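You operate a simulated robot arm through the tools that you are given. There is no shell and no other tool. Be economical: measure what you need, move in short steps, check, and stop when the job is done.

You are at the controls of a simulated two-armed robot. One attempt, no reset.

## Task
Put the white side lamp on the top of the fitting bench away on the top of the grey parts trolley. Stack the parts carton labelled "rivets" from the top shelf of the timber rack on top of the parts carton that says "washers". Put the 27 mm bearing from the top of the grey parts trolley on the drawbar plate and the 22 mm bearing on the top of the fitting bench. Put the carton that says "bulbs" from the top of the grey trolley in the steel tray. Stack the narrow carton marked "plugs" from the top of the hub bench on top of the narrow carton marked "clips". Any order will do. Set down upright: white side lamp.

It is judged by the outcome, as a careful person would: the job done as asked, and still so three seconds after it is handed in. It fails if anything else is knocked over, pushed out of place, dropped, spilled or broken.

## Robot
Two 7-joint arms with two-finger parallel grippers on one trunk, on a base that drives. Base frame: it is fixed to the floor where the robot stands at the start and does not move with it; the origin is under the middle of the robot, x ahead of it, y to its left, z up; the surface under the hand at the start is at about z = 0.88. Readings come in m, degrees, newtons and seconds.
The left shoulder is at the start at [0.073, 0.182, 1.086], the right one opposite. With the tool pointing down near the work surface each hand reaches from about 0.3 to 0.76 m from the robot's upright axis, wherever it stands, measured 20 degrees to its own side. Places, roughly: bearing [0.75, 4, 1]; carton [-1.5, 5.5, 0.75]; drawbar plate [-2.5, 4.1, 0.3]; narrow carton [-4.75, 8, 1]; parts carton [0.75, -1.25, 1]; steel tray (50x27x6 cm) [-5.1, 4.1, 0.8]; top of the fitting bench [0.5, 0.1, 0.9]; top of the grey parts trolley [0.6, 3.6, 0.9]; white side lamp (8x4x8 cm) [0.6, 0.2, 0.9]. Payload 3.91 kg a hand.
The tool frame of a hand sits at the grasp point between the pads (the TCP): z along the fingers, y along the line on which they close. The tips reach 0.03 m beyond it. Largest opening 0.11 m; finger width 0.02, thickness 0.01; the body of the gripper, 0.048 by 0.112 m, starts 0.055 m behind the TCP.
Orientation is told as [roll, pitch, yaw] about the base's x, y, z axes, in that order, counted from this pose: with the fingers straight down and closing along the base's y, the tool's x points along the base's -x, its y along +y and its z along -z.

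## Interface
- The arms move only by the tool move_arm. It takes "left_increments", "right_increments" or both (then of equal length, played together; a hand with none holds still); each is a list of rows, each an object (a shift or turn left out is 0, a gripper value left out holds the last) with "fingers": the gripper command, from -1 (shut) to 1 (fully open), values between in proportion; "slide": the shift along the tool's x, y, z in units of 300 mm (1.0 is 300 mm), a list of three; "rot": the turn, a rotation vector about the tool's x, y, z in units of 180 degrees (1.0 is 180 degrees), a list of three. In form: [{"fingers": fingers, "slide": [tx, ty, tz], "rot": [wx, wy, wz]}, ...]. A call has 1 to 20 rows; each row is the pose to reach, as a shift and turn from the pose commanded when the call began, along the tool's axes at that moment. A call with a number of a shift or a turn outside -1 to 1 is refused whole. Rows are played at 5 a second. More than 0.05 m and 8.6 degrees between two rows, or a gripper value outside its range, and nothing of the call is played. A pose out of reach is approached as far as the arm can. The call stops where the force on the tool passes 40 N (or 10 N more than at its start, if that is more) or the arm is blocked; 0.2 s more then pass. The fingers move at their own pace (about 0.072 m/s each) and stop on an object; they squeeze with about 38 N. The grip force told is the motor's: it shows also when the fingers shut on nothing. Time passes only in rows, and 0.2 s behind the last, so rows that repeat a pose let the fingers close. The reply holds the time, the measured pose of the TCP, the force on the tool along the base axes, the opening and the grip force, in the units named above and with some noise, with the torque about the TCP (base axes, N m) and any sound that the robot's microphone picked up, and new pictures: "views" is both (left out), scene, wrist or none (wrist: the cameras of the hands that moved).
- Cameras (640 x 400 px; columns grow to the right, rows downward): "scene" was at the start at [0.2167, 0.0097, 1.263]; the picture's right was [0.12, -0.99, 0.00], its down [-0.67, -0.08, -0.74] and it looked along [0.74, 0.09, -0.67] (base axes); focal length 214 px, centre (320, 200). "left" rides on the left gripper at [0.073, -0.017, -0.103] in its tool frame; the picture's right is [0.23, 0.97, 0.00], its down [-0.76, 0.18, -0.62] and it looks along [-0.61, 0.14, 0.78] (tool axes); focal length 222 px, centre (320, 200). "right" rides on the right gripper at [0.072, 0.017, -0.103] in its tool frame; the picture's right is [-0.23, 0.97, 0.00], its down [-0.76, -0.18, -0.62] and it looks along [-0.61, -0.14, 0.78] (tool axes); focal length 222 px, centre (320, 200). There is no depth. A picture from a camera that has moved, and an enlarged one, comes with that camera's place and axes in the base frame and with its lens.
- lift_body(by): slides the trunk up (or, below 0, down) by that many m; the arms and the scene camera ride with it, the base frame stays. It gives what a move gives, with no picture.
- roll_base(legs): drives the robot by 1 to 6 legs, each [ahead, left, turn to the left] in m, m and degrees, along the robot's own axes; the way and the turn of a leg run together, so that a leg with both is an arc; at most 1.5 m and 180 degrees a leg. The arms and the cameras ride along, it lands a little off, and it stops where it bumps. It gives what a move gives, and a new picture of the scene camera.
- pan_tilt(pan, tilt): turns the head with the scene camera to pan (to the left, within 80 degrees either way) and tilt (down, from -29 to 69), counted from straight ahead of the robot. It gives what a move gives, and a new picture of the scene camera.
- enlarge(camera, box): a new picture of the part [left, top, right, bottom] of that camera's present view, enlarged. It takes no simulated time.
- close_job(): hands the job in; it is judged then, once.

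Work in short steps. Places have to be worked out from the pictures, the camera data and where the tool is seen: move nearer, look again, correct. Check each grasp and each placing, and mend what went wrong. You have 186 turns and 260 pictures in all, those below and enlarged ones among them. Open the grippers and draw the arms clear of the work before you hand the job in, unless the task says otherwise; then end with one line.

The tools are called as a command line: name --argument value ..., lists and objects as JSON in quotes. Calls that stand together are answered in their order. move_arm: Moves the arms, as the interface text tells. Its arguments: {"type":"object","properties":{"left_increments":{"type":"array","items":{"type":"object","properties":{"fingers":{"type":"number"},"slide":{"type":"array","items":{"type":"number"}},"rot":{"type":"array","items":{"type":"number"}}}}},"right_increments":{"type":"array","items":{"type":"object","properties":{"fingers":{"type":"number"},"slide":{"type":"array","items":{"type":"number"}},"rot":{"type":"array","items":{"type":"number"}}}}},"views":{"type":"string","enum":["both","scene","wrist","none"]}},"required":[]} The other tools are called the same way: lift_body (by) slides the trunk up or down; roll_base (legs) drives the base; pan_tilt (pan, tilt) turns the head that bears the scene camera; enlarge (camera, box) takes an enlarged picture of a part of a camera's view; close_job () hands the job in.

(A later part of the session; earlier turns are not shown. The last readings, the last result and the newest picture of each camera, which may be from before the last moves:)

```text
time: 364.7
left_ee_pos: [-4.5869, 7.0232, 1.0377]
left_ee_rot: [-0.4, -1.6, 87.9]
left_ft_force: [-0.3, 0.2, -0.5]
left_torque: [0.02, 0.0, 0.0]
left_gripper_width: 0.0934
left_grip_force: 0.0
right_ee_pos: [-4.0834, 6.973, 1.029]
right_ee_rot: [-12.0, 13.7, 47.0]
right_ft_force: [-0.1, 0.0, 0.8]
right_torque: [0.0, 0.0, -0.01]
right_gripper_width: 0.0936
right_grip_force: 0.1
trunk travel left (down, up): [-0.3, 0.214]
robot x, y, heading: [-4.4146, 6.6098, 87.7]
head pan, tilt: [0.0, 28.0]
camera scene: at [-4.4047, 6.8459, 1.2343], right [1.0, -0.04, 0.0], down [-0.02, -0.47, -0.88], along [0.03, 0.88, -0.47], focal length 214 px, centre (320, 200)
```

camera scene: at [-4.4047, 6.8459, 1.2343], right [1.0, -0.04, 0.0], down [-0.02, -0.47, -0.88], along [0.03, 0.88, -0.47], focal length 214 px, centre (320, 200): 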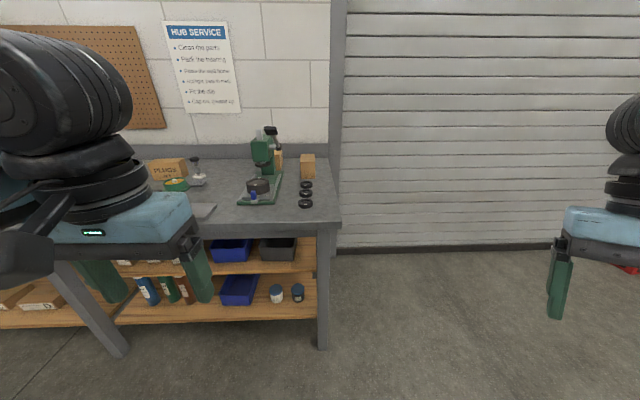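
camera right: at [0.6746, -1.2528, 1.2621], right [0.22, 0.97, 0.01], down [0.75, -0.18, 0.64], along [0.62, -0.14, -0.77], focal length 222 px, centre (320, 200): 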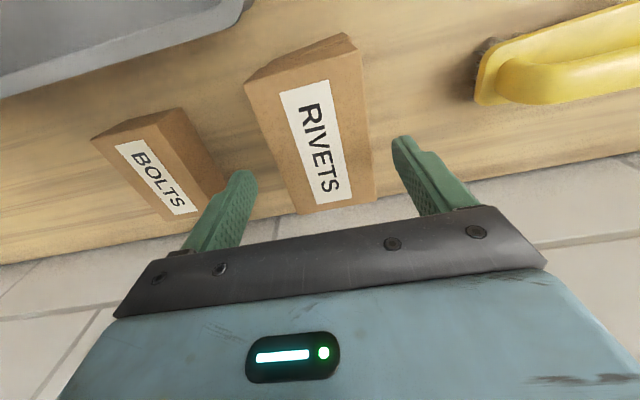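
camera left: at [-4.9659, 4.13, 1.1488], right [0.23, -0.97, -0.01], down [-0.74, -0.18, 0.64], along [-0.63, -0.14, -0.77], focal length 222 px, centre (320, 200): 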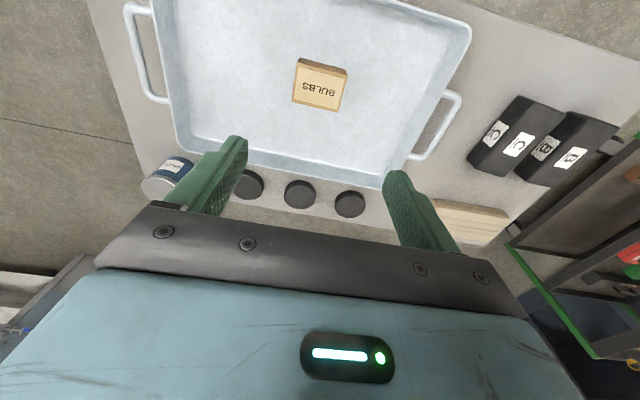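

The bench's right end is at x≈−4.35 and PLUGS stands at roughly x −5.0. I strafe left 0.55 m for a clear view.

roll_base --legs '[[0, 0.55, 2.2]]'

enlarge --camera "scene" --box '[200, 100, 460, 240]'

```text
time: 370.1
left_ee_pos: [-5.1534, 7.0254, 1.0382]
left_ee_rot: [-0.3, -1.6, 90.1]
left_ft_force: [-0.1, 0.3, 1.3]
left_torque: [-0.02, 0.02, 0.01]
left_gripper_width: 0.0935
left_grip_force: 0.1
right_ee_pos: [-4.649, 6.994, 1.0294]
right_ee_rot: [-12.1, 13.7, 49.0]
right_ft_force: [0.5, -0.1, 0.1]
right_torque: [0.01, 0.01, -0.01]
right_gripper_width: 0.0936
right_grip_force: 0.1
trunk travel left (down, up): [-0.3, 0.214]
robot x, y, heading: [-4.9647, 6.6206, 90.3]
head pan, tilt: [0.0, 28.0]
camera scene: at [-4.9649, 6.8552, 1.2344], right [1.0, 0.0, 0.0], down [0.0, -0.47, -0.88], along [0.0, 0.88, -0.47], focal length 214 px, centre (320, 200)
```

scene: 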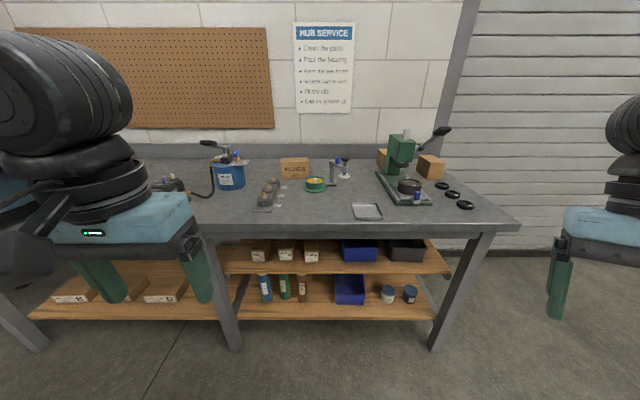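

```text
2.46 times, centred on (330, 170) of scene
camera zoom: at [-4.9649, 6.8552, 1.2344], right [1.0, 0.0, 0.0], down [0.0, -0.47, -0.88], along [0.0, 0.88, -0.47], focal length 528 px, centre (295, 274)
```

zoom: 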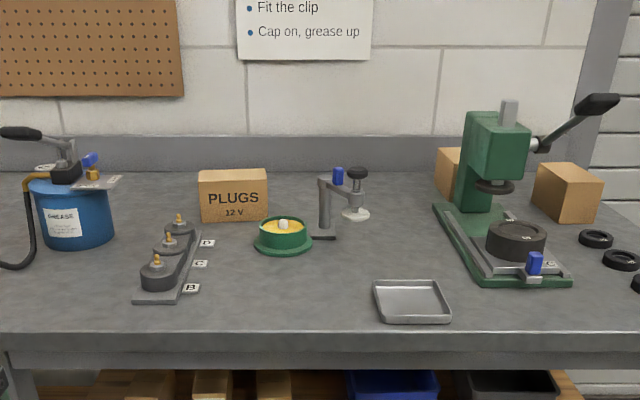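

PLUGS is visible. I zoom on the shelf cartons and the two boxes on the right to find CLIPS.

enlarge --camera "scene" --box '[230, 230, 350, 310]'

enlarge --camera "scene" --box '[370, 130, 490, 210]'

```text
5.00 times, centred on (290, 270) of scene
camera zoom: at [-4.9649, 6.8552, 1.2344], right [1.0, 0.0, 0.0], down [0.0, -0.47, -0.88], along [0.0, 0.88, -0.47], focal length 1072 px, centre (470, -150)
```

zoom: 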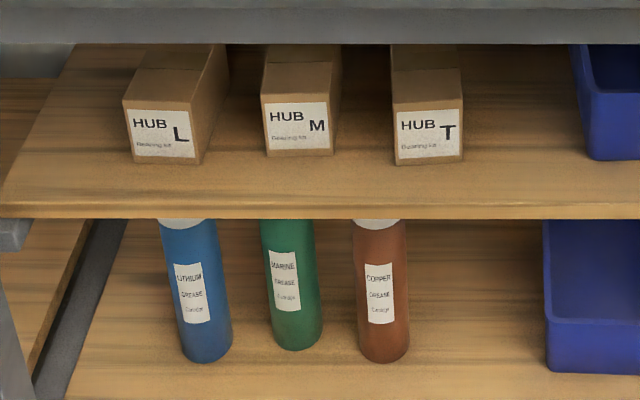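

```text
5.00 times, centred on (430, 170) of scene
camera zoom: at [-4.9649, 6.8552, 1.2344], right [1.0, 0.0, 0.0], down [0.0, -0.47, -0.88], along [0.0, 0.88, -0.47], focal length 1072 px, centre (-230, 350)
```

zoom: 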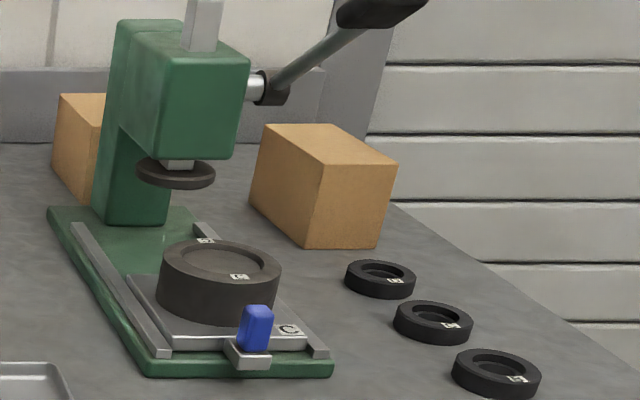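

The two boxes on the right show no label on the visible sides, so CLIPS must face the other way. I drive to the bench's right end and look at them from the side.

roll_base --legs '[[0, -1.2, 0], [0.35, 0, 40]]'

pan_tilt --pan 20 --tilt 22

```text
time: 382.6
left_ee_pos: [-4.2954, 7.1349, 1.038]
left_ee_rot: [-0.4, -1.6, 129.6]
left_ft_force: [0.1, -0.6, -0.7]
left_torque: [-0.01, -0.01, -0.04]
left_gripper_width: 0.0935
left_grip_force: 0.0
right_ee_pos: [-3.8877, 7.4315, 1.029]
right_ee_rot: [-12.2, 13.7, 88.5]
right_ft_force: [0.5, -0.5, 0.8]
right_torque: [-0.02, -0.01, -0.01]
right_gripper_width: 0.0933
right_grip_force: 0.0
trunk travel left (down, up): [-0.3, 0.214]
robot x, y, heading: [-3.892, 6.9416, 129.6]
head pan, tilt: [0.0, 28.0]
camera scene: at [-4.0416, 7.1222, 1.2343], right [0.77, 0.64, 0.0], down [0.3, -0.36, -0.88], along [-0.56, 0.68, -0.47], focal length 214 px, centre (320, 200)
```

scene: 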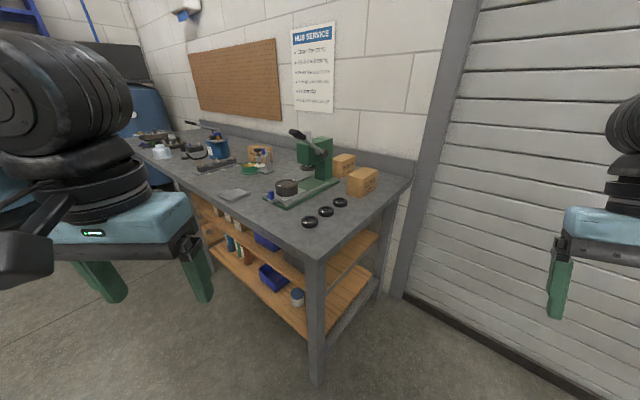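

```text
time: 383.4
left_ee_pos: [-4.2952, 7.1345, 1.039]
left_ee_rot: [-0.4, -1.6, 129.6]
left_ft_force: [0.6, -0.4, 0.1]
left_torque: [0.0, 0.01, -0.04]
left_gripper_width: 0.0938
left_grip_force: 0.0
right_ee_pos: [-3.8854, 7.4311, 1.0294]
right_ee_rot: [-12.1, 13.7, 88.5]
right_ft_force: [0.1, -0.3, 0.3]
right_torque: [-0.01, -0.01, 0.0]
right_gripper_width: 0.0937
right_grip_force: 0.0
trunk travel left (down, up): [-0.3, 0.214]
robot x, y, heading: [-3.8948, 6.9409, 129.4]
head pan, tilt: [20.0, 22.0]
camera scene: at [-4.063, 7.0985, 1.244], right [0.51, 0.86, 0.0], down [0.32, -0.19, -0.93], along [-0.8, 0.47, -0.37], focal length 214 px, centre (320, 200)
```

scene: 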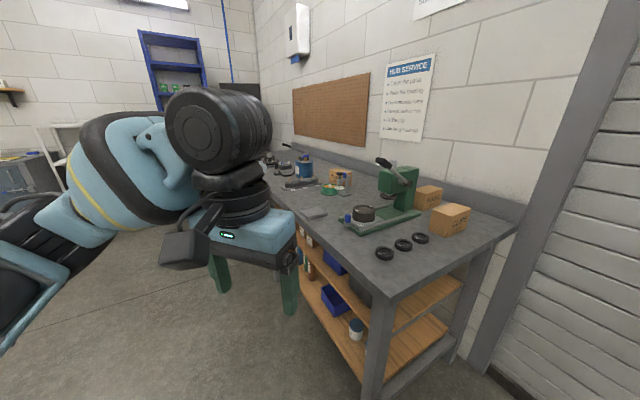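

enlarge --camera "scene" --box '[370, 150, 500, 250]'

```text
4.00 times, centred on (435, 200) of scene
camera zoom: at [-4.063, 7.0985, 1.244], right [0.51, 0.86, 0.0], down [0.32, -0.19, -0.93], along [-0.8, 0.47, -0.37], focal length 858 px, centre (-140, 200)
```

zoom: 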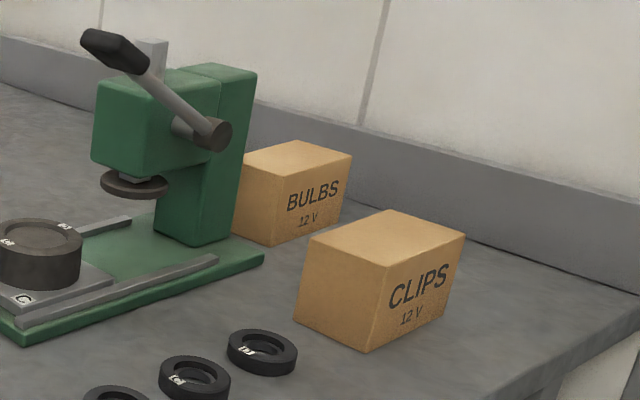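

CLIPS is the right-hand box, and a BULBS box sits behind the press. Triangulated: bench top z≈0.845, CLIPS centre ≈(−4.425, 7.866) long in y, PLUGS centre ≈(−5.08, 7.83) long in x. I drive in front of PLUGS with heading 90° and straighten the right hand to vertical.

roll_base --legs '[[0, 0, -39.4], [0, 1.33, 0]]'

move_arm --right_increments '[{"fingers": 1, "rot": [-0.022, -0.025, 0.003]}, {"rot": [-0.045, -0.05, 0.005]}, {"rot": [-0.067, -0.076, 0.008]}]' --views "none"

pan_tilt --pan -5 --tilt 35

```text
time: 397.1
left_ee_pos: [-5.4078, 7.3437, 1.0394]
left_ee_rot: [-0.3, -1.7, 90.0]
left_ft_force: [-0.3, 0.6, -0.1]
left_torque: [0.01, 0.02, -0.01]
left_gripper_width: 0.0936
left_grip_force: 0.0
right_ee_pos: [-4.9025, 7.3118, 1.029]
right_ee_rot: [-12.2, 13.7, 49.0]
right_ft_force: [0.5, -0.3, -0.2]
right_torque: [0.01, 0.02, 0.0]
right_gripper_width: 0.0934
right_grip_force: 0.1
trunk travel left (down, up): [-0.3, 0.214]
robot x, y, heading: [-5.2239, 6.9403, 90.1]
head pan, tilt: [20.0, 22.0]
camera scene: at [-5.2508, 7.1693, 1.244], right [0.94, 0.34, 0.0], down [0.13, -0.35, -0.93], along [-0.32, 0.87, -0.37], focal length 214 px, centre (320, 200)
```

scene: 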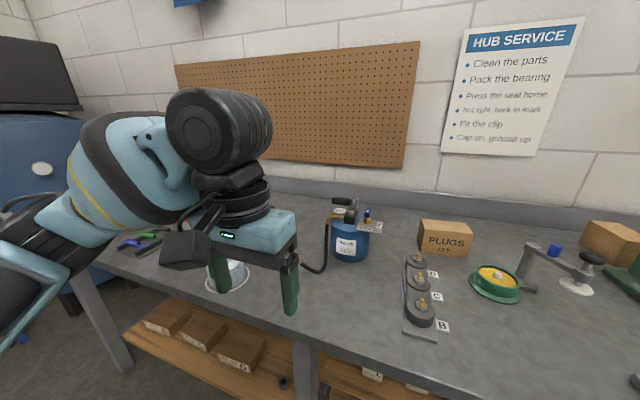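

```text
time: 397.9
left_ee_pos: [-5.4069, 7.3441, 1.0387]
left_ee_rot: [-0.5, -1.6, 90.0]
left_ft_force: [0.3, -0.3, -0.5]
left_torque: [0.0, 0.02, 0.0]
left_gripper_width: 0.0934
left_grip_force: 0.0
right_ee_pos: [-4.9023, 7.3119, 1.0287]
right_ee_rot: [0.1, -0.2, 48.9]
right_ft_force: [1.1, 0.1, -0.9]
right_torque: [0.0, 0.02, 0.0]
right_gripper_width: 0.1101
right_grip_force: 0.1
trunk travel left (down, up): [-0.3, 0.214]
robot x, y, heading: [-5.2216, 6.9347, 90.0]
head pan, tilt: [20.0, 22.0]
```

```text
time: 398.8
left_ee_pos: [-5.4069, 7.3448, 1.0389]
left_ee_rot: [-0.4, -1.6, 89.9]
left_ft_force: [0.1, 0.0, -0.1]
left_torque: [-0.01, 0.0, 0.01]
left_gripper_width: 0.0936
left_grip_force: 0.0
right_ee_pos: [-4.9025, 7.3123, 1.0288]
right_ee_rot: [0.0, 0.0, 48.9]
right_ft_force: [0.6, 0.3, 0.2]
right_torque: [0.01, 0.0, 0.03]
right_gripper_width: 0.1101
right_grip_force: 0.0
trunk travel left (down, up): [-0.3, 0.214]
robot x, y, heading: [-5.2216, 6.9354, 90.0]
head pan, tilt: [-5.0, 35.0]
camera scene: at [-5.2115, 7.1698, 1.2235], right [1.0, -0.09, 0.0], down [-0.05, -0.57, -0.82], along [0.07, 0.82, -0.57], focal length 214 px, centre (320, 200)
```

scene: 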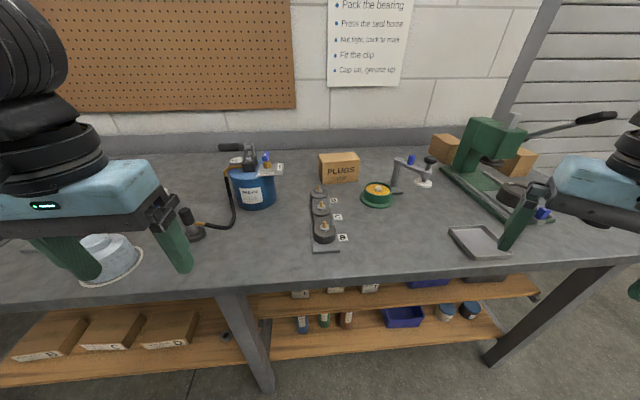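

PLUGS confirmed at (−5.085, 7.83). I pull the left hand back out of the way and advance the base 20 cm.

move_arm --left_increments '[{"slide": [0.1, 0.05, -0.07]}, {"slide": [0.2, 0.1, -0.15]}, {"slide": [0.33, 0.13, -0.22]}]' --views "none"

roll_base --legs '[[0.2, 0, 0]]'

```text
time: 399.6
left_ee_pos: [-5.4465, 7.2429, 1.1038]
left_ee_rot: [-0.3, -1.6, 90.0]
left_ft_force: [0.5, 0.0, -0.5]
left_torque: [-0.02, 0.0, 0.02]
left_gripper_width: 0.0934
left_grip_force: 0.0
right_ee_pos: [-4.9025, 7.3111, 1.0297]
right_ee_rot: [0.1, -0.1, 48.9]
right_ft_force: [0.0, 0.8, -0.7]
right_torque: [0.03, -0.01, 0.03]
right_gripper_width: 0.1099
right_grip_force: 0.0
trunk travel left (down, up): [-0.3, 0.214]
robot x, y, heading: [-5.2177, 6.9361, 90.2]
head pan, tilt: [-5.0, 35.0]
```

```text
time: 401.2
left_ee_pos: [-5.4465, 7.4449, 1.1012]
left_ee_rot: [-0.4, -1.6, 90.0]
left_ft_force: [-0.3, 0.6, 1.1]
left_torque: [-0.05, -0.01, 0.01]
left_gripper_width: 0.0933
left_grip_force: 0.0
right_ee_pos: [-4.9028, 7.5124, 1.0289]
right_ee_rot: [0.0, 0.0, 49.1]
right_ft_force: [-0.3, -0.1, -0.1]
right_torque: [0.0, -0.01, -0.01]
right_gripper_width: 0.1098
right_grip_force: 0.0
trunk travel left (down, up): [-0.3, 0.214]
robot x, y, heading: [-5.2224, 7.1368, 90.3]
head pan, tilt: [-5.0, 35.0]
camera scene: at [-5.2116, 7.3709, 1.2233], right [1.0, -0.09, 0.0], down [-0.05, -0.57, -0.82], along [0.07, 0.82, -0.57], focal length 214 px, centre (320, 200)
```

scene: 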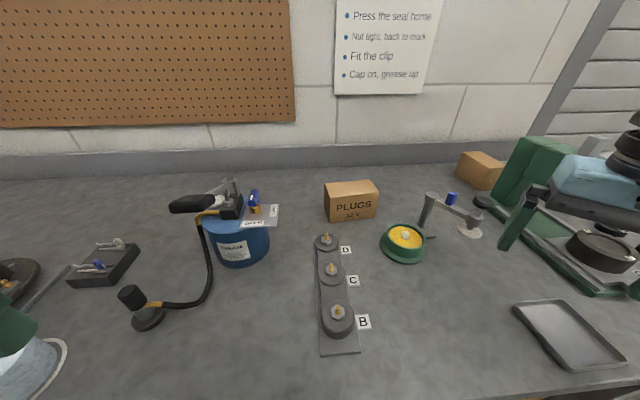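

The base did not bump. I swing the right hand toward PLUGS, rotating to yaw 0.

move_arm --right_increments '[{"slide": [-0.04, 0.09, -0.05], "rot": [0, 0, 0.04]}, {"slide": [-0.08, 0.19, -0.1], "rot": [0, 0, 0.08]}, {"slide": [-0.12, 0.29, -0.1], "rot": [0, 0, 0.12]}, {"slide": [-0.16, 0.39, -0.1], "rot": [0, 0, 0.16]}, {"slide": [-0.2, 0.49, -0.1], "rot": [0, 0, 0.2]}, {"slide": [-0.24, 0.58, -0.1], "rot": [0, 0, 0.24]}, {"slide": [-0.26, 0.655, -0.1], "rot": [0, 0, 0.272]}]'

```text
time: 402.8
left_ee_pos: [-5.446, 7.446, 1.1023]
left_ee_rot: [-0.5, -1.6, 90.1]
left_ft_force: [0.0, -0.1, 0.7]
left_torque: [-0.01, 0.03, -0.01]
left_gripper_width: 0.0937
left_grip_force: 0.1
right_ee_pos: [-5.0034, 7.7001, 1.0594]
right_ee_rot: [0.0, 0.0, -0.1]
right_ft_force: [1.4, -0.5, -0.3]
right_torque: [0.03, 0.03, -0.03]
right_gripper_width: 0.1098
right_grip_force: 0.0
trunk travel left (down, up): [-0.3, 0.214]
robot x, y, heading: [-5.2179, 7.1371, 90.1]
head pan, tilt: [-5.0, 35.0]
camera scene: at [-5.212, 7.3706, 1.2234], right [1.0, -0.09, 0.0], down [-0.05, -0.57, -0.82], along [0.07, 0.82, -0.57], focal length 214 px, centre (320, 200)
camera right: at [-5.0733, 7.716, 1.1635], right [0.23, 0.97, 0.0], down [0.76, -0.18, 0.62], along [0.61, -0.14, -0.78], focal length 222 px, centre (320, 200)
```

scene: 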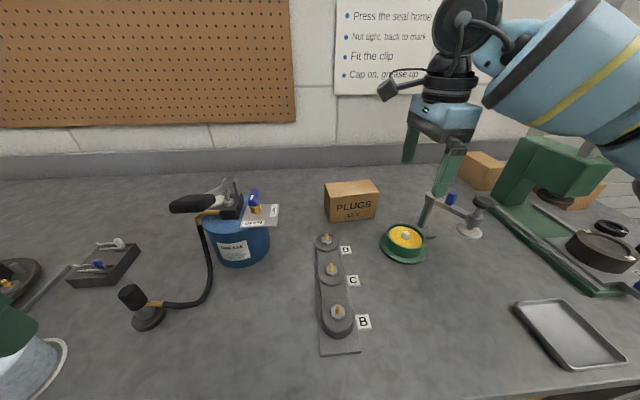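
right: 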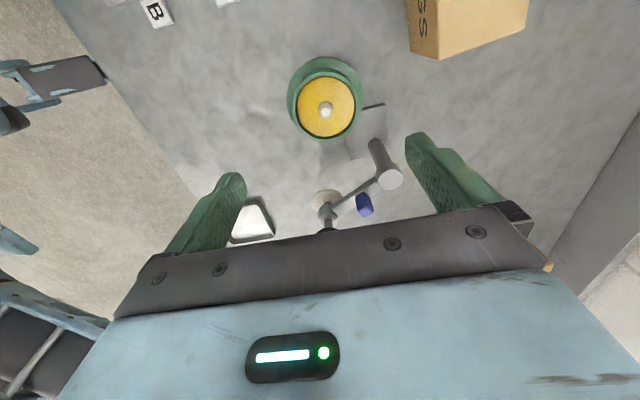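

I move over PLUGS at (−5.082, 7.84).

move_arm --right_increments '[{"slide": [0.07, 0.12, 0]}, {"slide": [0.14, 0.25, 0]}, {"slide": [0.21, 0.37, 0]}, {"slide": [0.263, 0.465, 0]}]' --views "wrist"

```text
time: 403.8
left_ee_pos: [-5.4451, 7.4442, 1.1028]
left_ee_rot: [-0.3, -1.6, 90.0]
left_ft_force: [0.3, -0.2, 0.1]
left_torque: [0.02, 0.07, 0.02]
left_gripper_width: 0.0934
left_grip_force: 0.1
right_ee_pos: [-5.0719, 7.8186, 1.0526]
right_ee_rot: [0.0, 0.1, 0.0]
right_ft_force: [0.8, 0.4, 0.8]
right_torque: [0.0, 0.06, -0.04]
right_gripper_width: 0.1098
right_grip_force: 0.1
right hand out of reach, approached as far as the arm can: row 4
trunk travel left (down, up): [-0.3, 0.214]
robot x, y, heading: [-5.2195, 7.1359, 90.1]
head pan, tilt: [-5.0, 35.0]
camera right: at [-5.1431, 7.8348, 1.1571], right [0.23, 0.97, 0.0], down [0.76, -0.18, 0.62], along [0.61, -0.14, -0.78], focal length 222 px, centre (320, 200)
```

right: 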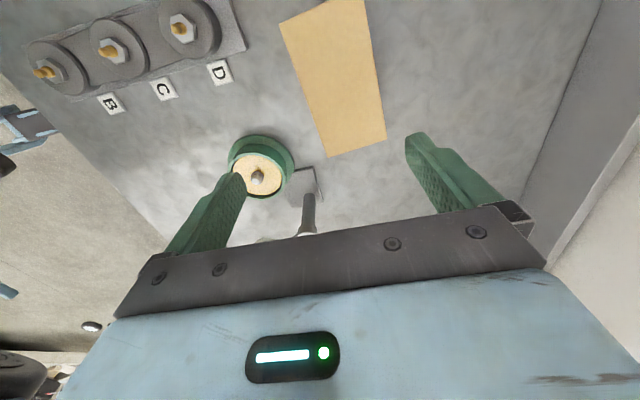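

PLUGS centre is (−5.087, 7.845), yaw about +4.5°. I nudge the base 4 cm closer for reach, then lower partway with the corrections.

roll_base --legs '[[0.04, 0, 0]]'

move_arm --right_increments '[{"slide": [0.02, -0.06, 0.08], "rot": [0, 0, -0.025]}, {"slide": [0.02, -0.09, 0.2], "rot": [0, 0, -0.025]}]' --views "wrist"

```text
time: 404.7
left_ee_pos: [-5.4459, 7.4845, 1.1027]
left_ee_rot: [-0.4, -1.6, 90.0]
left_ft_force: [0.2, 0.5, -0.8]
left_torque: [-0.01, -0.04, 0.0]
left_gripper_width: 0.0935
left_grip_force: 0.0
right_ee_pos: [-5.0742, 7.8581, 1.0519]
right_ee_rot: [-0.1, -0.1, -0.1]
right_ft_force: [-0.7, 0.4, 0.1]
right_torque: [-0.06, -0.02, 0.02]
right_gripper_width: 0.1099
right_grip_force: 0.0
trunk travel left (down, up): [-0.3, 0.214]
robot x, y, heading: [-5.2205, 7.1749, 89.9]
head pan, tilt: [-5.0, 35.0]
camera scene: at [-5.2116, 7.4097, 1.2233], right [1.0, -0.09, 0.0], down [-0.05, -0.57, -0.82], along [0.07, 0.82, -0.57], focal length 214 px, centre (320, 200)
```

scene: 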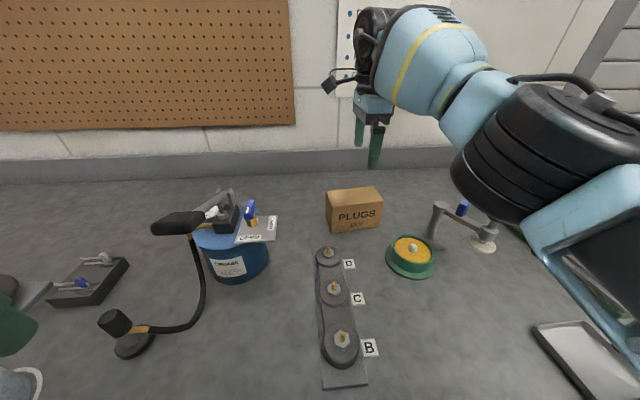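

```text
time: 405.3
left_ee_pos: [-5.4466, 7.483, 1.1034]
left_ee_rot: [-0.4, -1.6, 90.0]
left_ft_force: [0.4, 0.0, -0.4]
left_torque: [-0.03, -0.02, -0.01]
left_gripper_width: 0.0933
left_grip_force: 0.1
right_ee_pos: [-5.0809, 7.8295, 0.9943]
right_ee_rot: [0.1, 0.1, 4.4]
right_ft_force: [0.2, 0.7, -0.1]
right_torque: [-0.02, -0.04, -0.04]
right_gripper_width: 0.1102
right_grip_force: 0.0
trunk travel left (down, up): [-0.3, 0.214]
robot x, y, heading: [-5.218, 7.1774, 90.0]
head pan, tilt: [-5.0, 35.0]
camera right: at [-5.1527, 7.8399, 1.097], right [0.15, 0.99, 0.0], down [0.77, -0.12, 0.62], along [0.62, -0.09, -0.78], focal length 222 px, centre (320, 200)
```

right: 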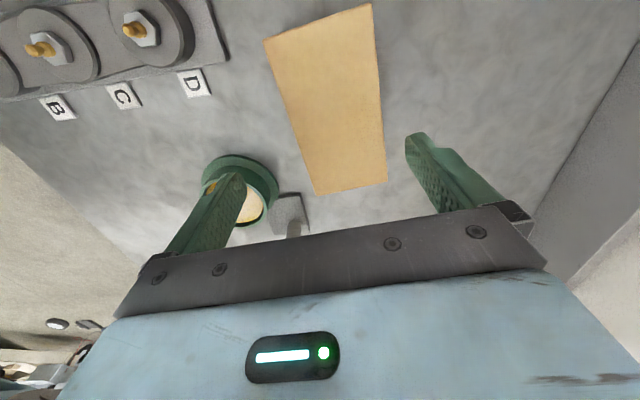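

I correct 16 mm in y, narrow to 90 mm to spare the dish, then lower to z≈0.895 and close.

move_arm --right_increments '[{"fingers": 0.65, "slide": [0.03, 0.052, 0]}, {"slide": [0.03, 0.052, 0.05]}, {"slide": [0.03, 0.052, 0.18]}, {"slide": [0.03, 0.052, 0.28]}, {"slide": [0.03, 0.052, 0.331]}, {"fingers": 0.2, "slide": [0.03, 0.052, 0.331]}, {"fingers": -0.3, "slide": [0.03, 0.052, 0.331]}, {"fingers": -1, "slide": [0.03, 0.052, 0.331]}, {"fingers": -1, "slide": [0.03, 0.052, 0.331]}]'

```text
time: 407.3
left_ee_pos: [-5.4463, 7.4838, 1.1022]
left_ee_rot: [-0.4, -1.6, 90.0]
left_ft_force: [-0.3, -0.2, 0.4]
left_torque: [0.01, -0.01, 0.01]
left_gripper_width: 0.0934
left_grip_force: 0.2
right_ee_pos: [-5.0893, 7.8444, 0.8948]
right_ee_rot: [0.0, 0.0, 4.5]
right_ft_force: [-0.2, 0.1, 0.7]
right_torque: [0.01, 0.01, 0.0]
right_gripper_width: 0.0703
right_grip_force: 38.0
trunk travel left (down, up): [-0.3, 0.214]
robot x, y, heading: [-5.2207, 7.1793, 90.1]
head pan, tilt: [-5.0, 35.0]
camera scene: at [-5.2115, 7.409, 1.2234], right [1.0, -0.09, 0.0], down [-0.05, -0.57, -0.82], along [0.07, 0.82, -0.57], focal length 214 px, centre (320, 200)
camera right: at [-5.1621, 7.8552, 0.9976], right [0.15, 0.99, 0.0], down [0.77, -0.12, 0.62], along [0.62, -0.09, -0.78], focal length 222 px, centre (320, 200)
```

scene: 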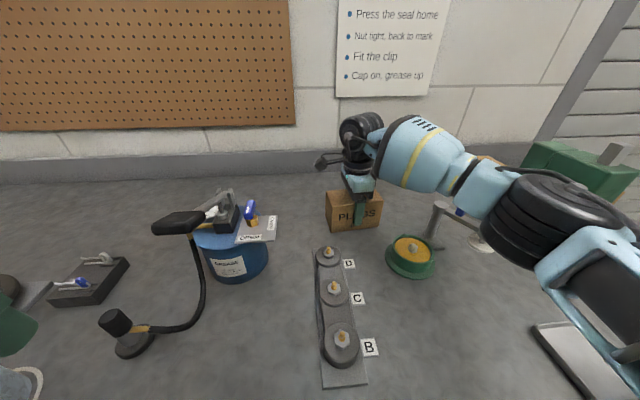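
right: 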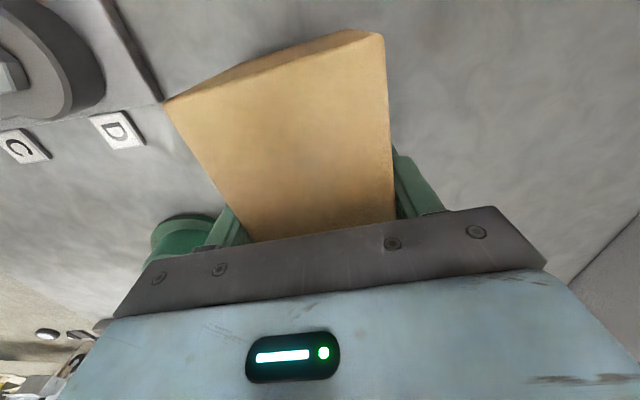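

PLUGS is held (70 mm). I lift it 20 cm and retract to the right front, rotating to yaw 90 on the way.

move_arm --right_increments '[{"slide": [0, 0, -0.1]}, {"slide": [0, 0, -0.25]}, {"slide": [0, 0, -0.4]}, {"slide": [0, 0, -0.55]}, {"slide": [0, 0, -0.68]}, {"slide": [-0.05, -0.08, -0.7], "rot": [0, 0, -0.043]}, {"slide": [-0.1, -0.16, -0.7], "rot": [0, 0, -0.086]}, {"slide": [-0.15, -0.25, -0.7], "rot": [0, 0, -0.129]}, {"slide": [-0.2, -0.33, -0.7], "rot": [0, 0, -0.172]}, {"slide": [-0.26, -0.41, -0.7], "rot": [0, 0, -0.215]}, {"slide": [-0.31, -0.5, -0.7], "rot": [0, 0, -0.258]}, {"slide": [-0.37, -0.58, -0.7], "rot": [0, 0, -0.301]}, {"slide": [-0.42, -0.67, -0.7], "rot": [0, 0, -0.344]}, {"slide": [-0.47, -0.75, -0.7], "rot": [0, 0, -0.387]}, {"slide": [-0.52, -0.83, -0.7], "rot": [0, 0, -0.43]}, {"slide": [-0.57, -0.91, -0.7], "rot": [0, 0, -0.475]}]' --views "scene"

```text
time: 410.7
left_ee_pos: [-5.4468, 7.4826, 1.102]
left_ee_rot: [-0.4, -1.6, 90.1]
left_ft_force: [-0.6, 0.5, 0.2]
left_torque: [0.0, -0.02, 0.03]
left_gripper_width: 0.0935
left_grip_force: 0.1
right_ee_pos: [-4.897, 7.5843, 1.1051]
right_ee_rot: [0.1, 0.0, 90.1]
right_ft_force: [-0.1, -0.9, -1.2]
right_torque: [0.04, 0.03, 0.0]
right_gripper_width: 0.0703
right_grip_force: 38.7
right hand out of reach, approached as far as the arm can: row 5
trunk travel left (down, up): [-0.3, 0.214]
robot x, y, heading: [-5.2236, 7.1741, 89.8]
head pan, tilt: [-5.0, 35.0]
camera scene: at [-5.211, 7.4082, 1.2235], right [1.0, -0.09, 0.0], down [-0.05, -0.57, -0.82], along [0.07, 0.82, -0.57], focal length 214 px, centre (320, 200)
```

scene: 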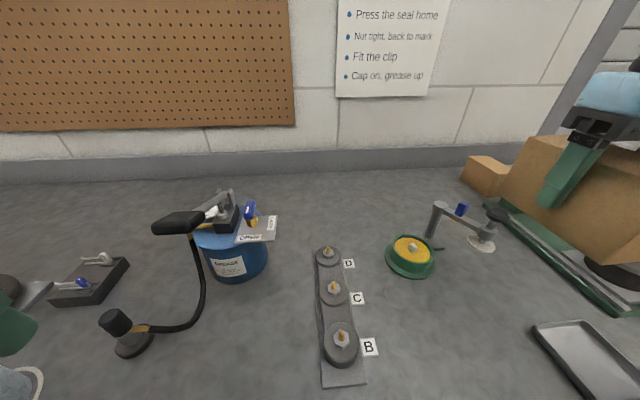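

I back away, strafe right to in front of CLIPS, and move in again.

roll_base --legs '[[-0.4, 0, 0], [0, -0.72, 0], [0.37, 0, 0]]'

pan_tilt --pan -5 --tilt 30

```text
time: 421.5
left_ee_pos: [-4.7269, 7.4526, 1.1024]
left_ee_rot: [-0.4, -1.6, 90.1]
left_ft_force: [0.3, 1.1, 0.1]
left_torque: [-0.03, -0.04, 0.03]
left_gripper_width: 0.0938
left_grip_force: 0.0
right_ee_pos: [-4.1781, 7.5551, 1.1045]
right_ee_rot: [0.1, 0.1, 90.2]
right_ft_force: [-1.1, 0.4, -1.7]
right_torque: [-0.01, -0.04, 0.01]
right_gripper_width: 0.0698
right_grip_force: 38.1
trunk travel left (down, up): [-0.3, 0.214]
robot x, y, heading: [-4.5014, 7.146, 90.3]
head pan, tilt: [-5.0, 35.0]
camera scene: at [-4.4913, 7.3782, 1.2233], right [1.0, -0.08, 0.0], down [-0.05, -0.57, -0.82], along [0.07, 0.82, -0.57], focal length 214 px, centre (320, 200)
```

scene: 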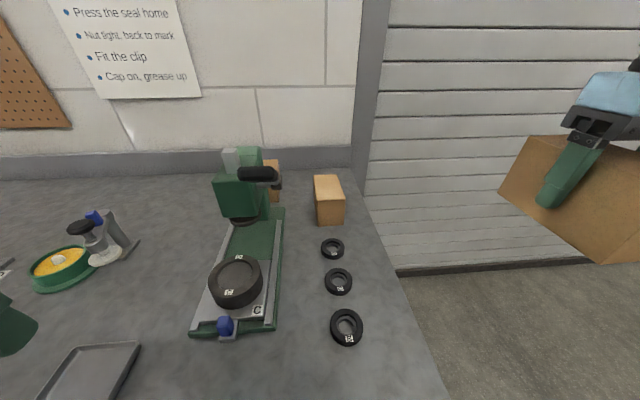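

```text
time: 422.2
left_ee_pos: [-4.7264, 7.4513, 1.1021]
left_ee_rot: [-0.4, -1.7, 90.1]
left_ft_force: [-0.1, -0.5, -0.1]
left_torque: [0.04, 0.01, -0.01]
left_gripper_width: 0.0935
left_grip_force: 0.0
right_ee_pos: [-4.1774, 7.5548, 1.1034]
right_ee_rot: [0.1, 0.0, 90.1]
right_ft_force: [0.2, 0.2, -1.7]
right_torque: [0.0, 0.01, 0.03]
right_gripper_width: 0.07
right_grip_force: 37.9
trunk travel left (down, up): [-0.3, 0.214]
robot x, y, heading: [-4.5032, 7.1428, 90.2]
head pan, tilt: [-5.0, 30.0]
camera scene: at [-4.4911, 7.3801, 1.2312], right [1.0, -0.08, 0.0], down [-0.04, -0.5, -0.87], along [0.07, 0.86, -0.5], focal length 214 px, centre (320, 200)
```

scene: 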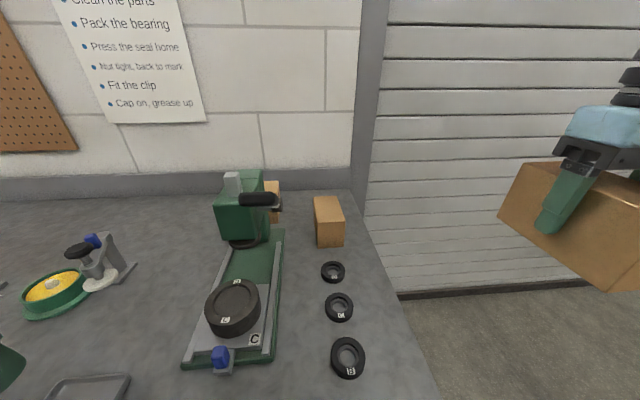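

CLIPS re-measured at (−4.427, 7.867). I move the base 5 cm closer, then bring PLUGS in from the right at height.

roll_base --legs '[[0.055, 0, 0]]'

move_arm --right_increments '[{"slide": [-0.13, 0.05, 0]}, {"slide": [-0.26, 0.12, 0]}, {"slide": [-0.38, 0.2, 0]}, {"slide": [-0.5, 0.3, 0]}, {"slide": [-0.6, 0.4, 0.02]}, {"slide": [-0.68, 0.5, 0.05]}, {"slide": [-0.74, 0.6, 0.08]}, {"slide": [-0.8, 0.7, 0.1]}]'

```text
time: 423.1
left_ee_pos: [-4.7273, 7.5078, 1.1013]
left_ee_rot: [-0.4, -1.6, 90.1]
left_ft_force: [-0.1, 0.5, 0.1]
left_torque: [-0.06, 0.01, -0.01]
left_gripper_width: 0.0935
left_grip_force: 0.0
right_ee_pos: [-4.1786, 7.6124, 1.1026]
right_ee_rot: [0.0, 0.0, 90.1]
right_ft_force: [0.0, 0.3, -1.5]
right_torque: [-0.02, -0.01, -0.01]
right_gripper_width: 0.07
right_grip_force: 38.1
trunk travel left (down, up): [-0.3, 0.214]
robot x, y, heading: [-4.4973, 7.2025, 90.2]
head pan, tilt: [-5.0, 30.0]
camera scene: at [-4.4914, 7.4367, 1.231], right [1.0, -0.08, 0.0], down [-0.04, -0.5, -0.87], along [0.07, 0.86, -0.5], focal length 214 px, centre (320, 200)
```

scene: 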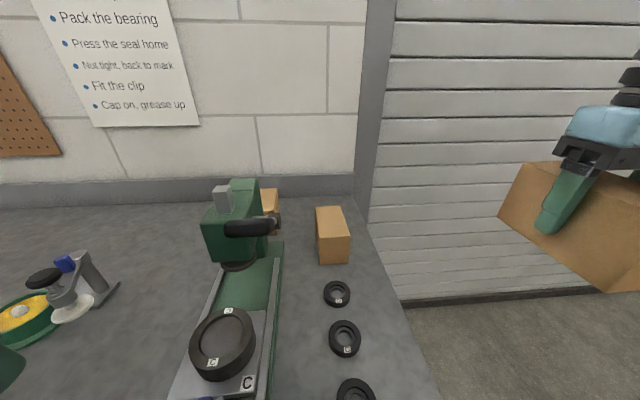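

```text
time: 424.9
left_ee_pos: [-4.728, 7.5072, 1.1022]
left_ee_rot: [-0.5, -1.7, 90.1]
left_ft_force: [0.3, -0.3, -0.5]
left_torque: [-0.02, -0.03, -0.01]
left_gripper_width: 0.0935
left_grip_force: 0.0
right_ee_pos: [-4.3934, 7.854, 1.0743]
right_ee_rot: [-0.1, 0.0, 90.2]
right_ft_force: [-0.8, 0.1, -2.0]
right_torque: [-0.01, 0.0, 0.0]
right_gripper_width: 0.0699
right_grip_force: 38.8
trunk travel left (down, up): [-0.3, 0.214]
robot x, y, heading: [-4.4975, 7.2023, 90.2]
head pan, tilt: [-5.0, 30.0]
camera scene: at [-4.493, 7.4359, 1.2312], right [1.0, -0.08, 0.0], down [-0.04, -0.5, -0.87], along [0.07, 0.86, -0.5], focal length 214 px, centre (320, 200)
camera right: at [-4.4085, 7.7794, 1.1783], right [-0.97, 0.22, 0.0], down [0.18, 0.76, 0.62], along [0.14, 0.61, -0.78], focal length 222 px, centre (320, 200)
```

scene: 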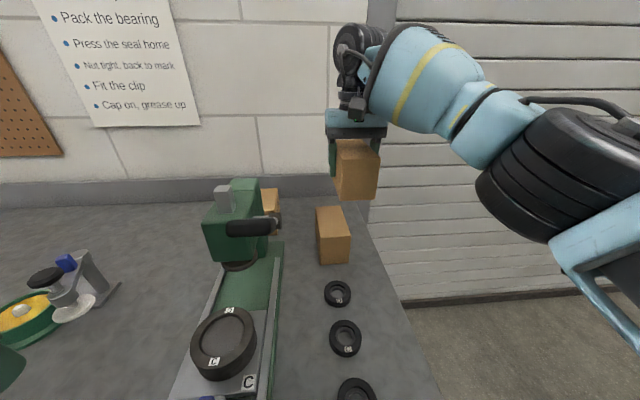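
right: 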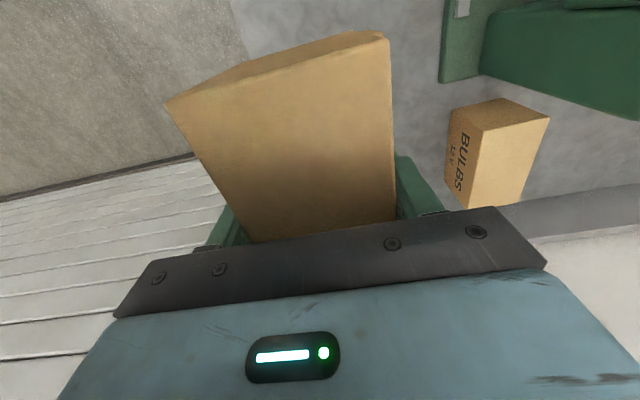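

CLIPS centre is (−4.432, 7.86), top ≈0.929. I shift 4 cm left, then lower to just above contact.

move_arm --right_increments '[{"slide": [-0.02, 0.07, 0]}, {"slide": [-0.02, 0.129, 0]}, {"slide": [-0.02, 0.129, 0.1]}, {"slide": [-0.02, 0.129, 0.18]}, {"slide": [-0.02, 0.129, 0.25]}]'

```text
time: 426.3
left_ee_pos: [-4.7271, 7.5072, 1.1014]
left_ee_rot: [-0.4, -1.6, 90.0]
left_ft_force: [0.8, -0.5, -0.1]
left_torque: [-0.06, -0.03, -0.03]
left_gripper_width: 0.0937
left_grip_force: 0.1
right_ee_pos: [-4.3948, 7.8871, 1.0075]
right_ee_rot: [1.4, 0.0, 86.3]
right_ft_force: [-0.1, -0.6, -1.5]
right_torque: [0.0, 0.02, -0.01]
right_gripper_width: 0.07
right_grip_force: 38.1
right hand out of reach, approached as far as the arm can: row 3, 4, 5
trunk travel left (down, up): [-0.3, 0.214]
robot x, y, heading: [-4.5018, 7.1991, 90.3]
head pan, tilt: [-5.0, 30.0]
stopped in row 5 (right hand): the arm was blocked; the commanded pose is now the measured one
camera scene: at [-4.4914, 7.4356, 1.2312], right [1.0, -0.08, 0.0], down [-0.04, -0.5, -0.87], along [0.07, 0.86, -0.5], focal length 214 px, centre (320, 200)
camera right: at [-4.4132, 7.8147, 1.1114], right [-0.96, 0.29, 0.02], down [0.24, 0.75, 0.62], along [0.16, 0.6, -0.79], focal length 222 px, centre (320, 200)
```

scene: 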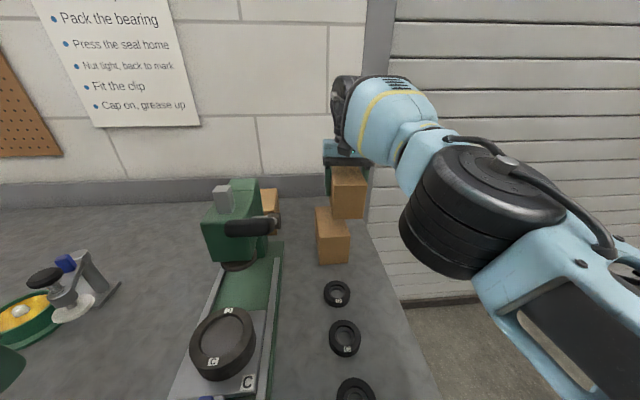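
right: 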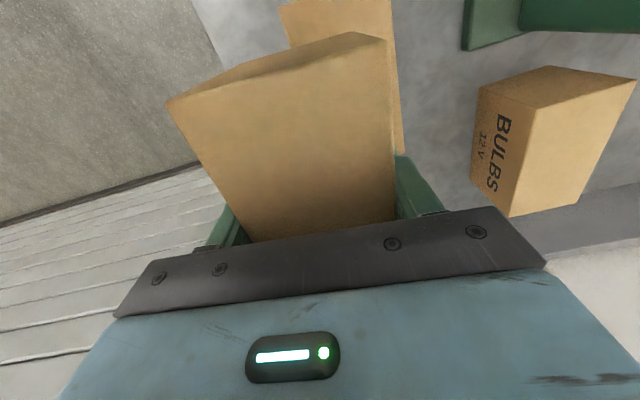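

The arm hit its limit near the midline, and the hand sits 4 cm too far right. I raise it, shift it right, move the base left 10 cm, and retry with an easier arm posture.

move_arm --right_increments '[{"slide": [0.03, 0, -0.15]}, {"slide": [0.1, -0.12, -0.22], "rot": [0, 0.008, -0.021]}, {"slide": [0.15, -0.27, -0.22], "rot": [0, 0.008, -0.021]}, {"slide": [0.15, -0.4, -0.22], "rot": [0, 0.008, -0.021]}]' --views "none"

roll_base --legs '[[0, 0.12, 0]]'

```text
time: 427.3
left_ee_pos: [-4.7263, 7.5075, 1.1022]
left_ee_rot: [-0.4, -1.6, 90.2]
left_ft_force: [0.6, 0.7, -0.1]
left_torque: [-0.02, 0.02, 0.0]
left_gripper_width: 0.0936
left_grip_force: 0.0
right_ee_pos: [-4.278, 7.833, 1.0721]
right_ee_rot: [1.3, 1.5, 90.3]
right_ft_force: [0.4, -1.2, -2.0]
right_torque: [0.04, -0.01, 0.0]
right_gripper_width: 0.0697
right_grip_force: 37.7
right hand out of reach, approached as far as the arm can: row 1
trunk travel left (down, up): [-0.3, 0.214]
robot x, y, heading: [-4.497, 7.2006, 90.2]
head pan, tilt: [-5.0, 30.0]
```

```text
time: 429.0
left_ee_pos: [-4.8467, 7.5074, 1.1026]
left_ee_rot: [-0.4, -1.6, 90.0]
left_ft_force: [0.4, 0.0, 0.0]
left_torque: [-0.02, -0.01, 0.03]
left_gripper_width: 0.0933
left_grip_force: 0.1
right_ee_pos: [-4.3963, 7.8337, 1.0725]
right_ee_rot: [1.3, 1.4, 90.3]
right_ft_force: [0.5, -0.5, -1.9]
right_torque: [0.03, -0.03, 0.0]
right_gripper_width: 0.0697
right_grip_force: 38.5
trunk travel left (down, up): [-0.3, 0.214]
robot x, y, heading: [-4.6192, 7.1995, 90.2]
head pan, tilt: [-5.0, 30.0]
camera scene: at [-4.6108, 7.4354, 1.2312], right [1.0, -0.08, 0.0], down [-0.04, -0.5, -0.87], along [0.07, 0.86, -0.5], focal length 214 px, centre (320, 200)
```

scene: 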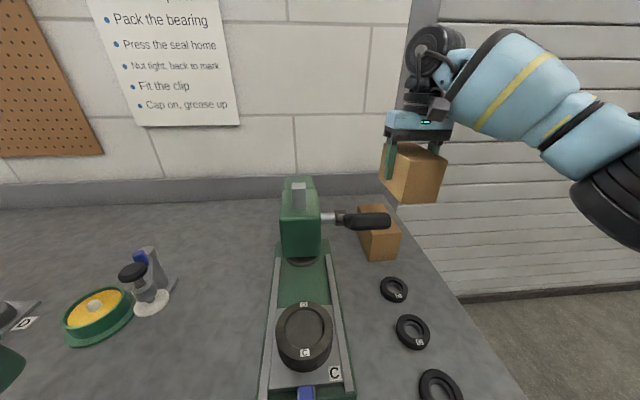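

Posture is better now, and the press handle tip is left of the hand's path. I level the hand and shift over CLIPS at this height.

move_arm --right_increments '[{"slide": [-0.04, 0.06, 0], "rot": [0.007, -0.008, 0]}, {"slide": [-0.087, 0.12, 0], "rot": [0.007, -0.008, 0]}, {"slide": [-0.087, 0.12, 0.1], "rot": [0.007, -0.008, 0]}]'

```text
time: 429.8
left_ee_pos: [-4.8446, 7.5078, 1.1016]
left_ee_rot: [-0.4, -1.6, 90.1]
left_ft_force: [-0.1, -0.2, -0.5]
left_torque: [-0.01, 0.01, -0.02]
left_gripper_width: 0.0936
left_grip_force: 0.1
right_ee_pos: [-4.4323, 7.8603, 1.0416]
right_ee_rot: [0.1, 0.2, 90.3]
right_ft_force: [0.1, 0.7, -2.0]
right_torque: [-0.01, 0.03, -0.01]
right_gripper_width: 0.07
right_grip_force: 38.4
trunk travel left (down, up): [-0.3, 0.214]
robot x, y, heading: [-4.6248, 7.2012, 90.2]
head pan, tilt: [-5.0, 30.0]
camera scene: at [-4.6094, 7.436, 1.231], right [1.0, -0.09, 0.0], down [-0.04, -0.5, -0.87], along [0.07, 0.86, -0.5], focal length 214 px, centre (320, 200)
camera right: at [-4.4488, 7.7864, 1.1452], right [-0.97, 0.22, 0.0], down [0.17, 0.76, 0.62], along [0.14, 0.61, -0.78], focal length 222 px, centre (320, 200)
```

scene: 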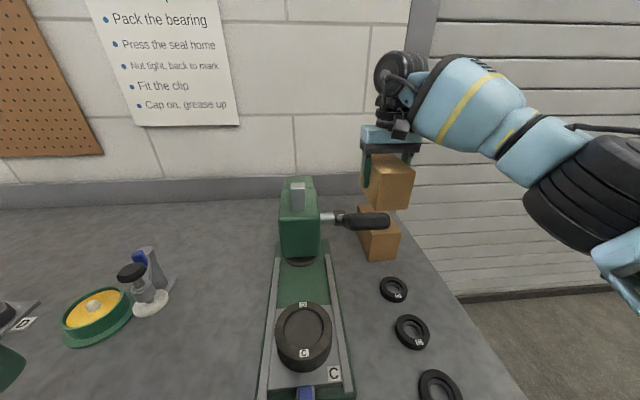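
right: 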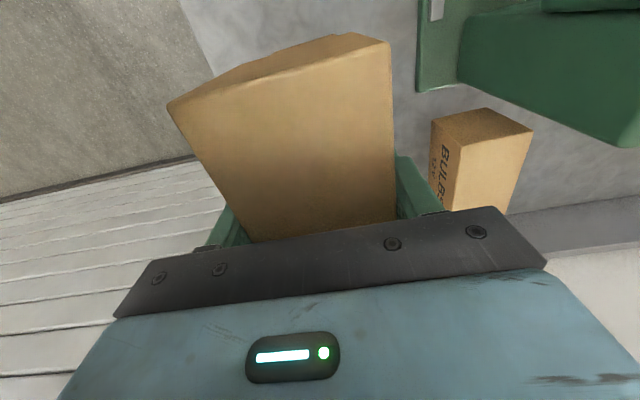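

It reached exactly above CLIPS, which is fully hidden under PLUGS. I nudge 5 mm right and lower toward contact at ~0.98.

move_arm --right_increments '[{"slide": [0, -0.015, 0.08]}, {"slide": [0, -0.015, 0.15]}, {"slide": [0, -0.015, 0.18]}, {"slide": [0, -0.015, 0.19]}]' --views "scene"

```text
time: 430.8
left_ee_pos: [-4.845, 7.5064, 1.1027]
left_ee_rot: [-0.4, -1.7, 90.1]
left_ft_force: [1.0, 0.1, -0.1]
left_torque: [-0.02, 0.03, -0.01]
left_gripper_width: 0.0935
left_grip_force: 0.1
right_ee_pos: [-4.4288, 7.8596, 0.9863]
right_ee_rot: [-0.1, 0.0, 90.2]
right_ft_force: [-0.3, -0.1, -0.9]
right_torque: [0.01, 0.01, -0.01]
right_gripper_width: 0.0699
right_grip_force: 37.8
trunk travel left (down, up): [-0.3, 0.214]
robot x, y, heading: [-4.6224, 7.1984, 89.9]
head pan, tilt: [-5.0, 30.0]
camera scene: at [-4.6106, 7.4353, 1.2312], right [1.0, -0.08, 0.0], down [-0.04, -0.5, -0.87], along [0.07, 0.86, -0.5], focal length 214 px, centre (320, 200)
```

scene: 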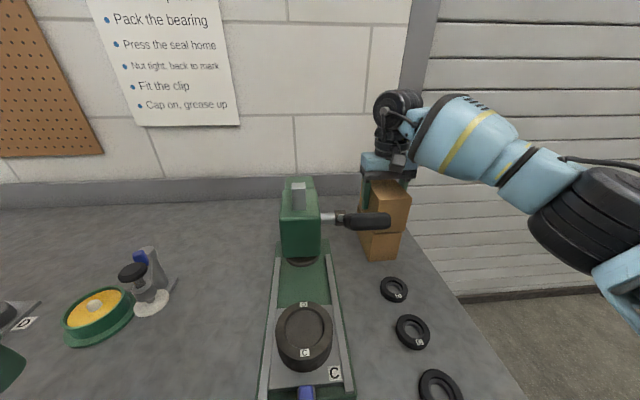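

I zoom to check alignment before the final descent.

enlarge --camera "scene" --box '[330, 160, 450, 280]'

```text
3.33 times, centred on (390, 220) of scene
camera zoom: at [-4.6106, 7.4353, 1.2312], right [1.0, -0.08, 0.0], down [-0.04, -0.5, -0.87], along [0.07, 0.86, -0.5], focal length 715 px, centre (87, 133)
```

zoom: 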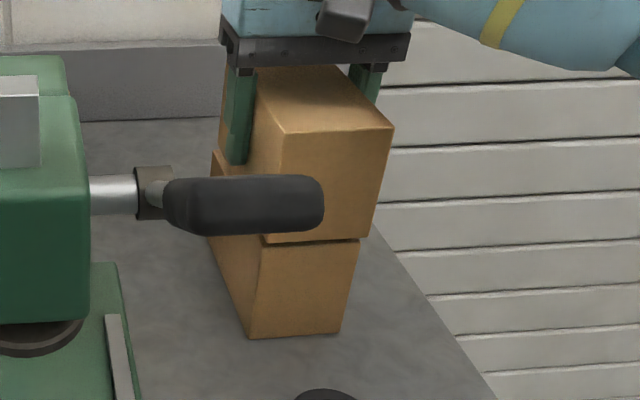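

PLUGS is about 5 mm too far right; I shift back 4 mm and lower in small steps.

move_arm --right_increments '[{"slide": [-0.01, 0.014, 0]}, {"slide": [-0.01, 0.014, 0.01]}, {"slide": [-0.01, 0.014, 0.018]}, {"slide": [-0.01, 0.014, 0.025]}]' --views "none"

```text
time: 431.8
left_ee_pos: [-4.8472, 7.5069, 1.103]
left_ee_rot: [-0.4, -1.6, 90.0]
left_ft_force: [1.3, -0.1, 0.1]
left_torque: [0.0, 0.0, 0.03]
left_gripper_width: 0.0934
left_grip_force: 0.1
right_ee_pos: [-4.4334, 7.8597, 0.9783]
right_ee_rot: [0.0, 0.0, 90.3]
right_ft_force: [-1.1, 0.9, -0.9]
right_torque: [0.04, -0.04, 0.02]
right_gripper_width: 0.0699
right_grip_force: 38.2
trunk travel left (down, up): [-0.3, 0.214]
robot x, y, heading: [-4.62, 7.2046, 90.1]
head pan, tilt: [-5.0, 30.0]
```

move_arm --right_increments '[{"slide": [0, 0, 0.008]}, {"slide": [0, 0, 0.016]}, {"slide": [0, 0, 0.023]}]' --views "none"

```text
time: 432.6
left_ee_pos: [-4.8469, 7.5053, 1.1029]
left_ee_rot: [-0.4, -1.7, 90.2]
left_ft_force: [0.1, 0.3, 0.5]
left_torque: [0.03, 0.03, -0.04]
left_gripper_width: 0.0937
left_grip_force: 0.0
right_ee_pos: [-4.4334, 7.8606, 0.9772]
right_ee_rot: [0.1, -0.6, 90.2]
right_ft_force: [3.0, 6.4, 33.8]
right_torque: [0.01, -0.46, 0.67]
right_gripper_width: 0.0701
right_grip_force: 37.9
trunk travel left (down, up): [-0.3, 0.214]
robot x, y, heading: [-4.6193, 7.2044, 90.3]
head pan, tilt: [-5.0, 30.0]
```

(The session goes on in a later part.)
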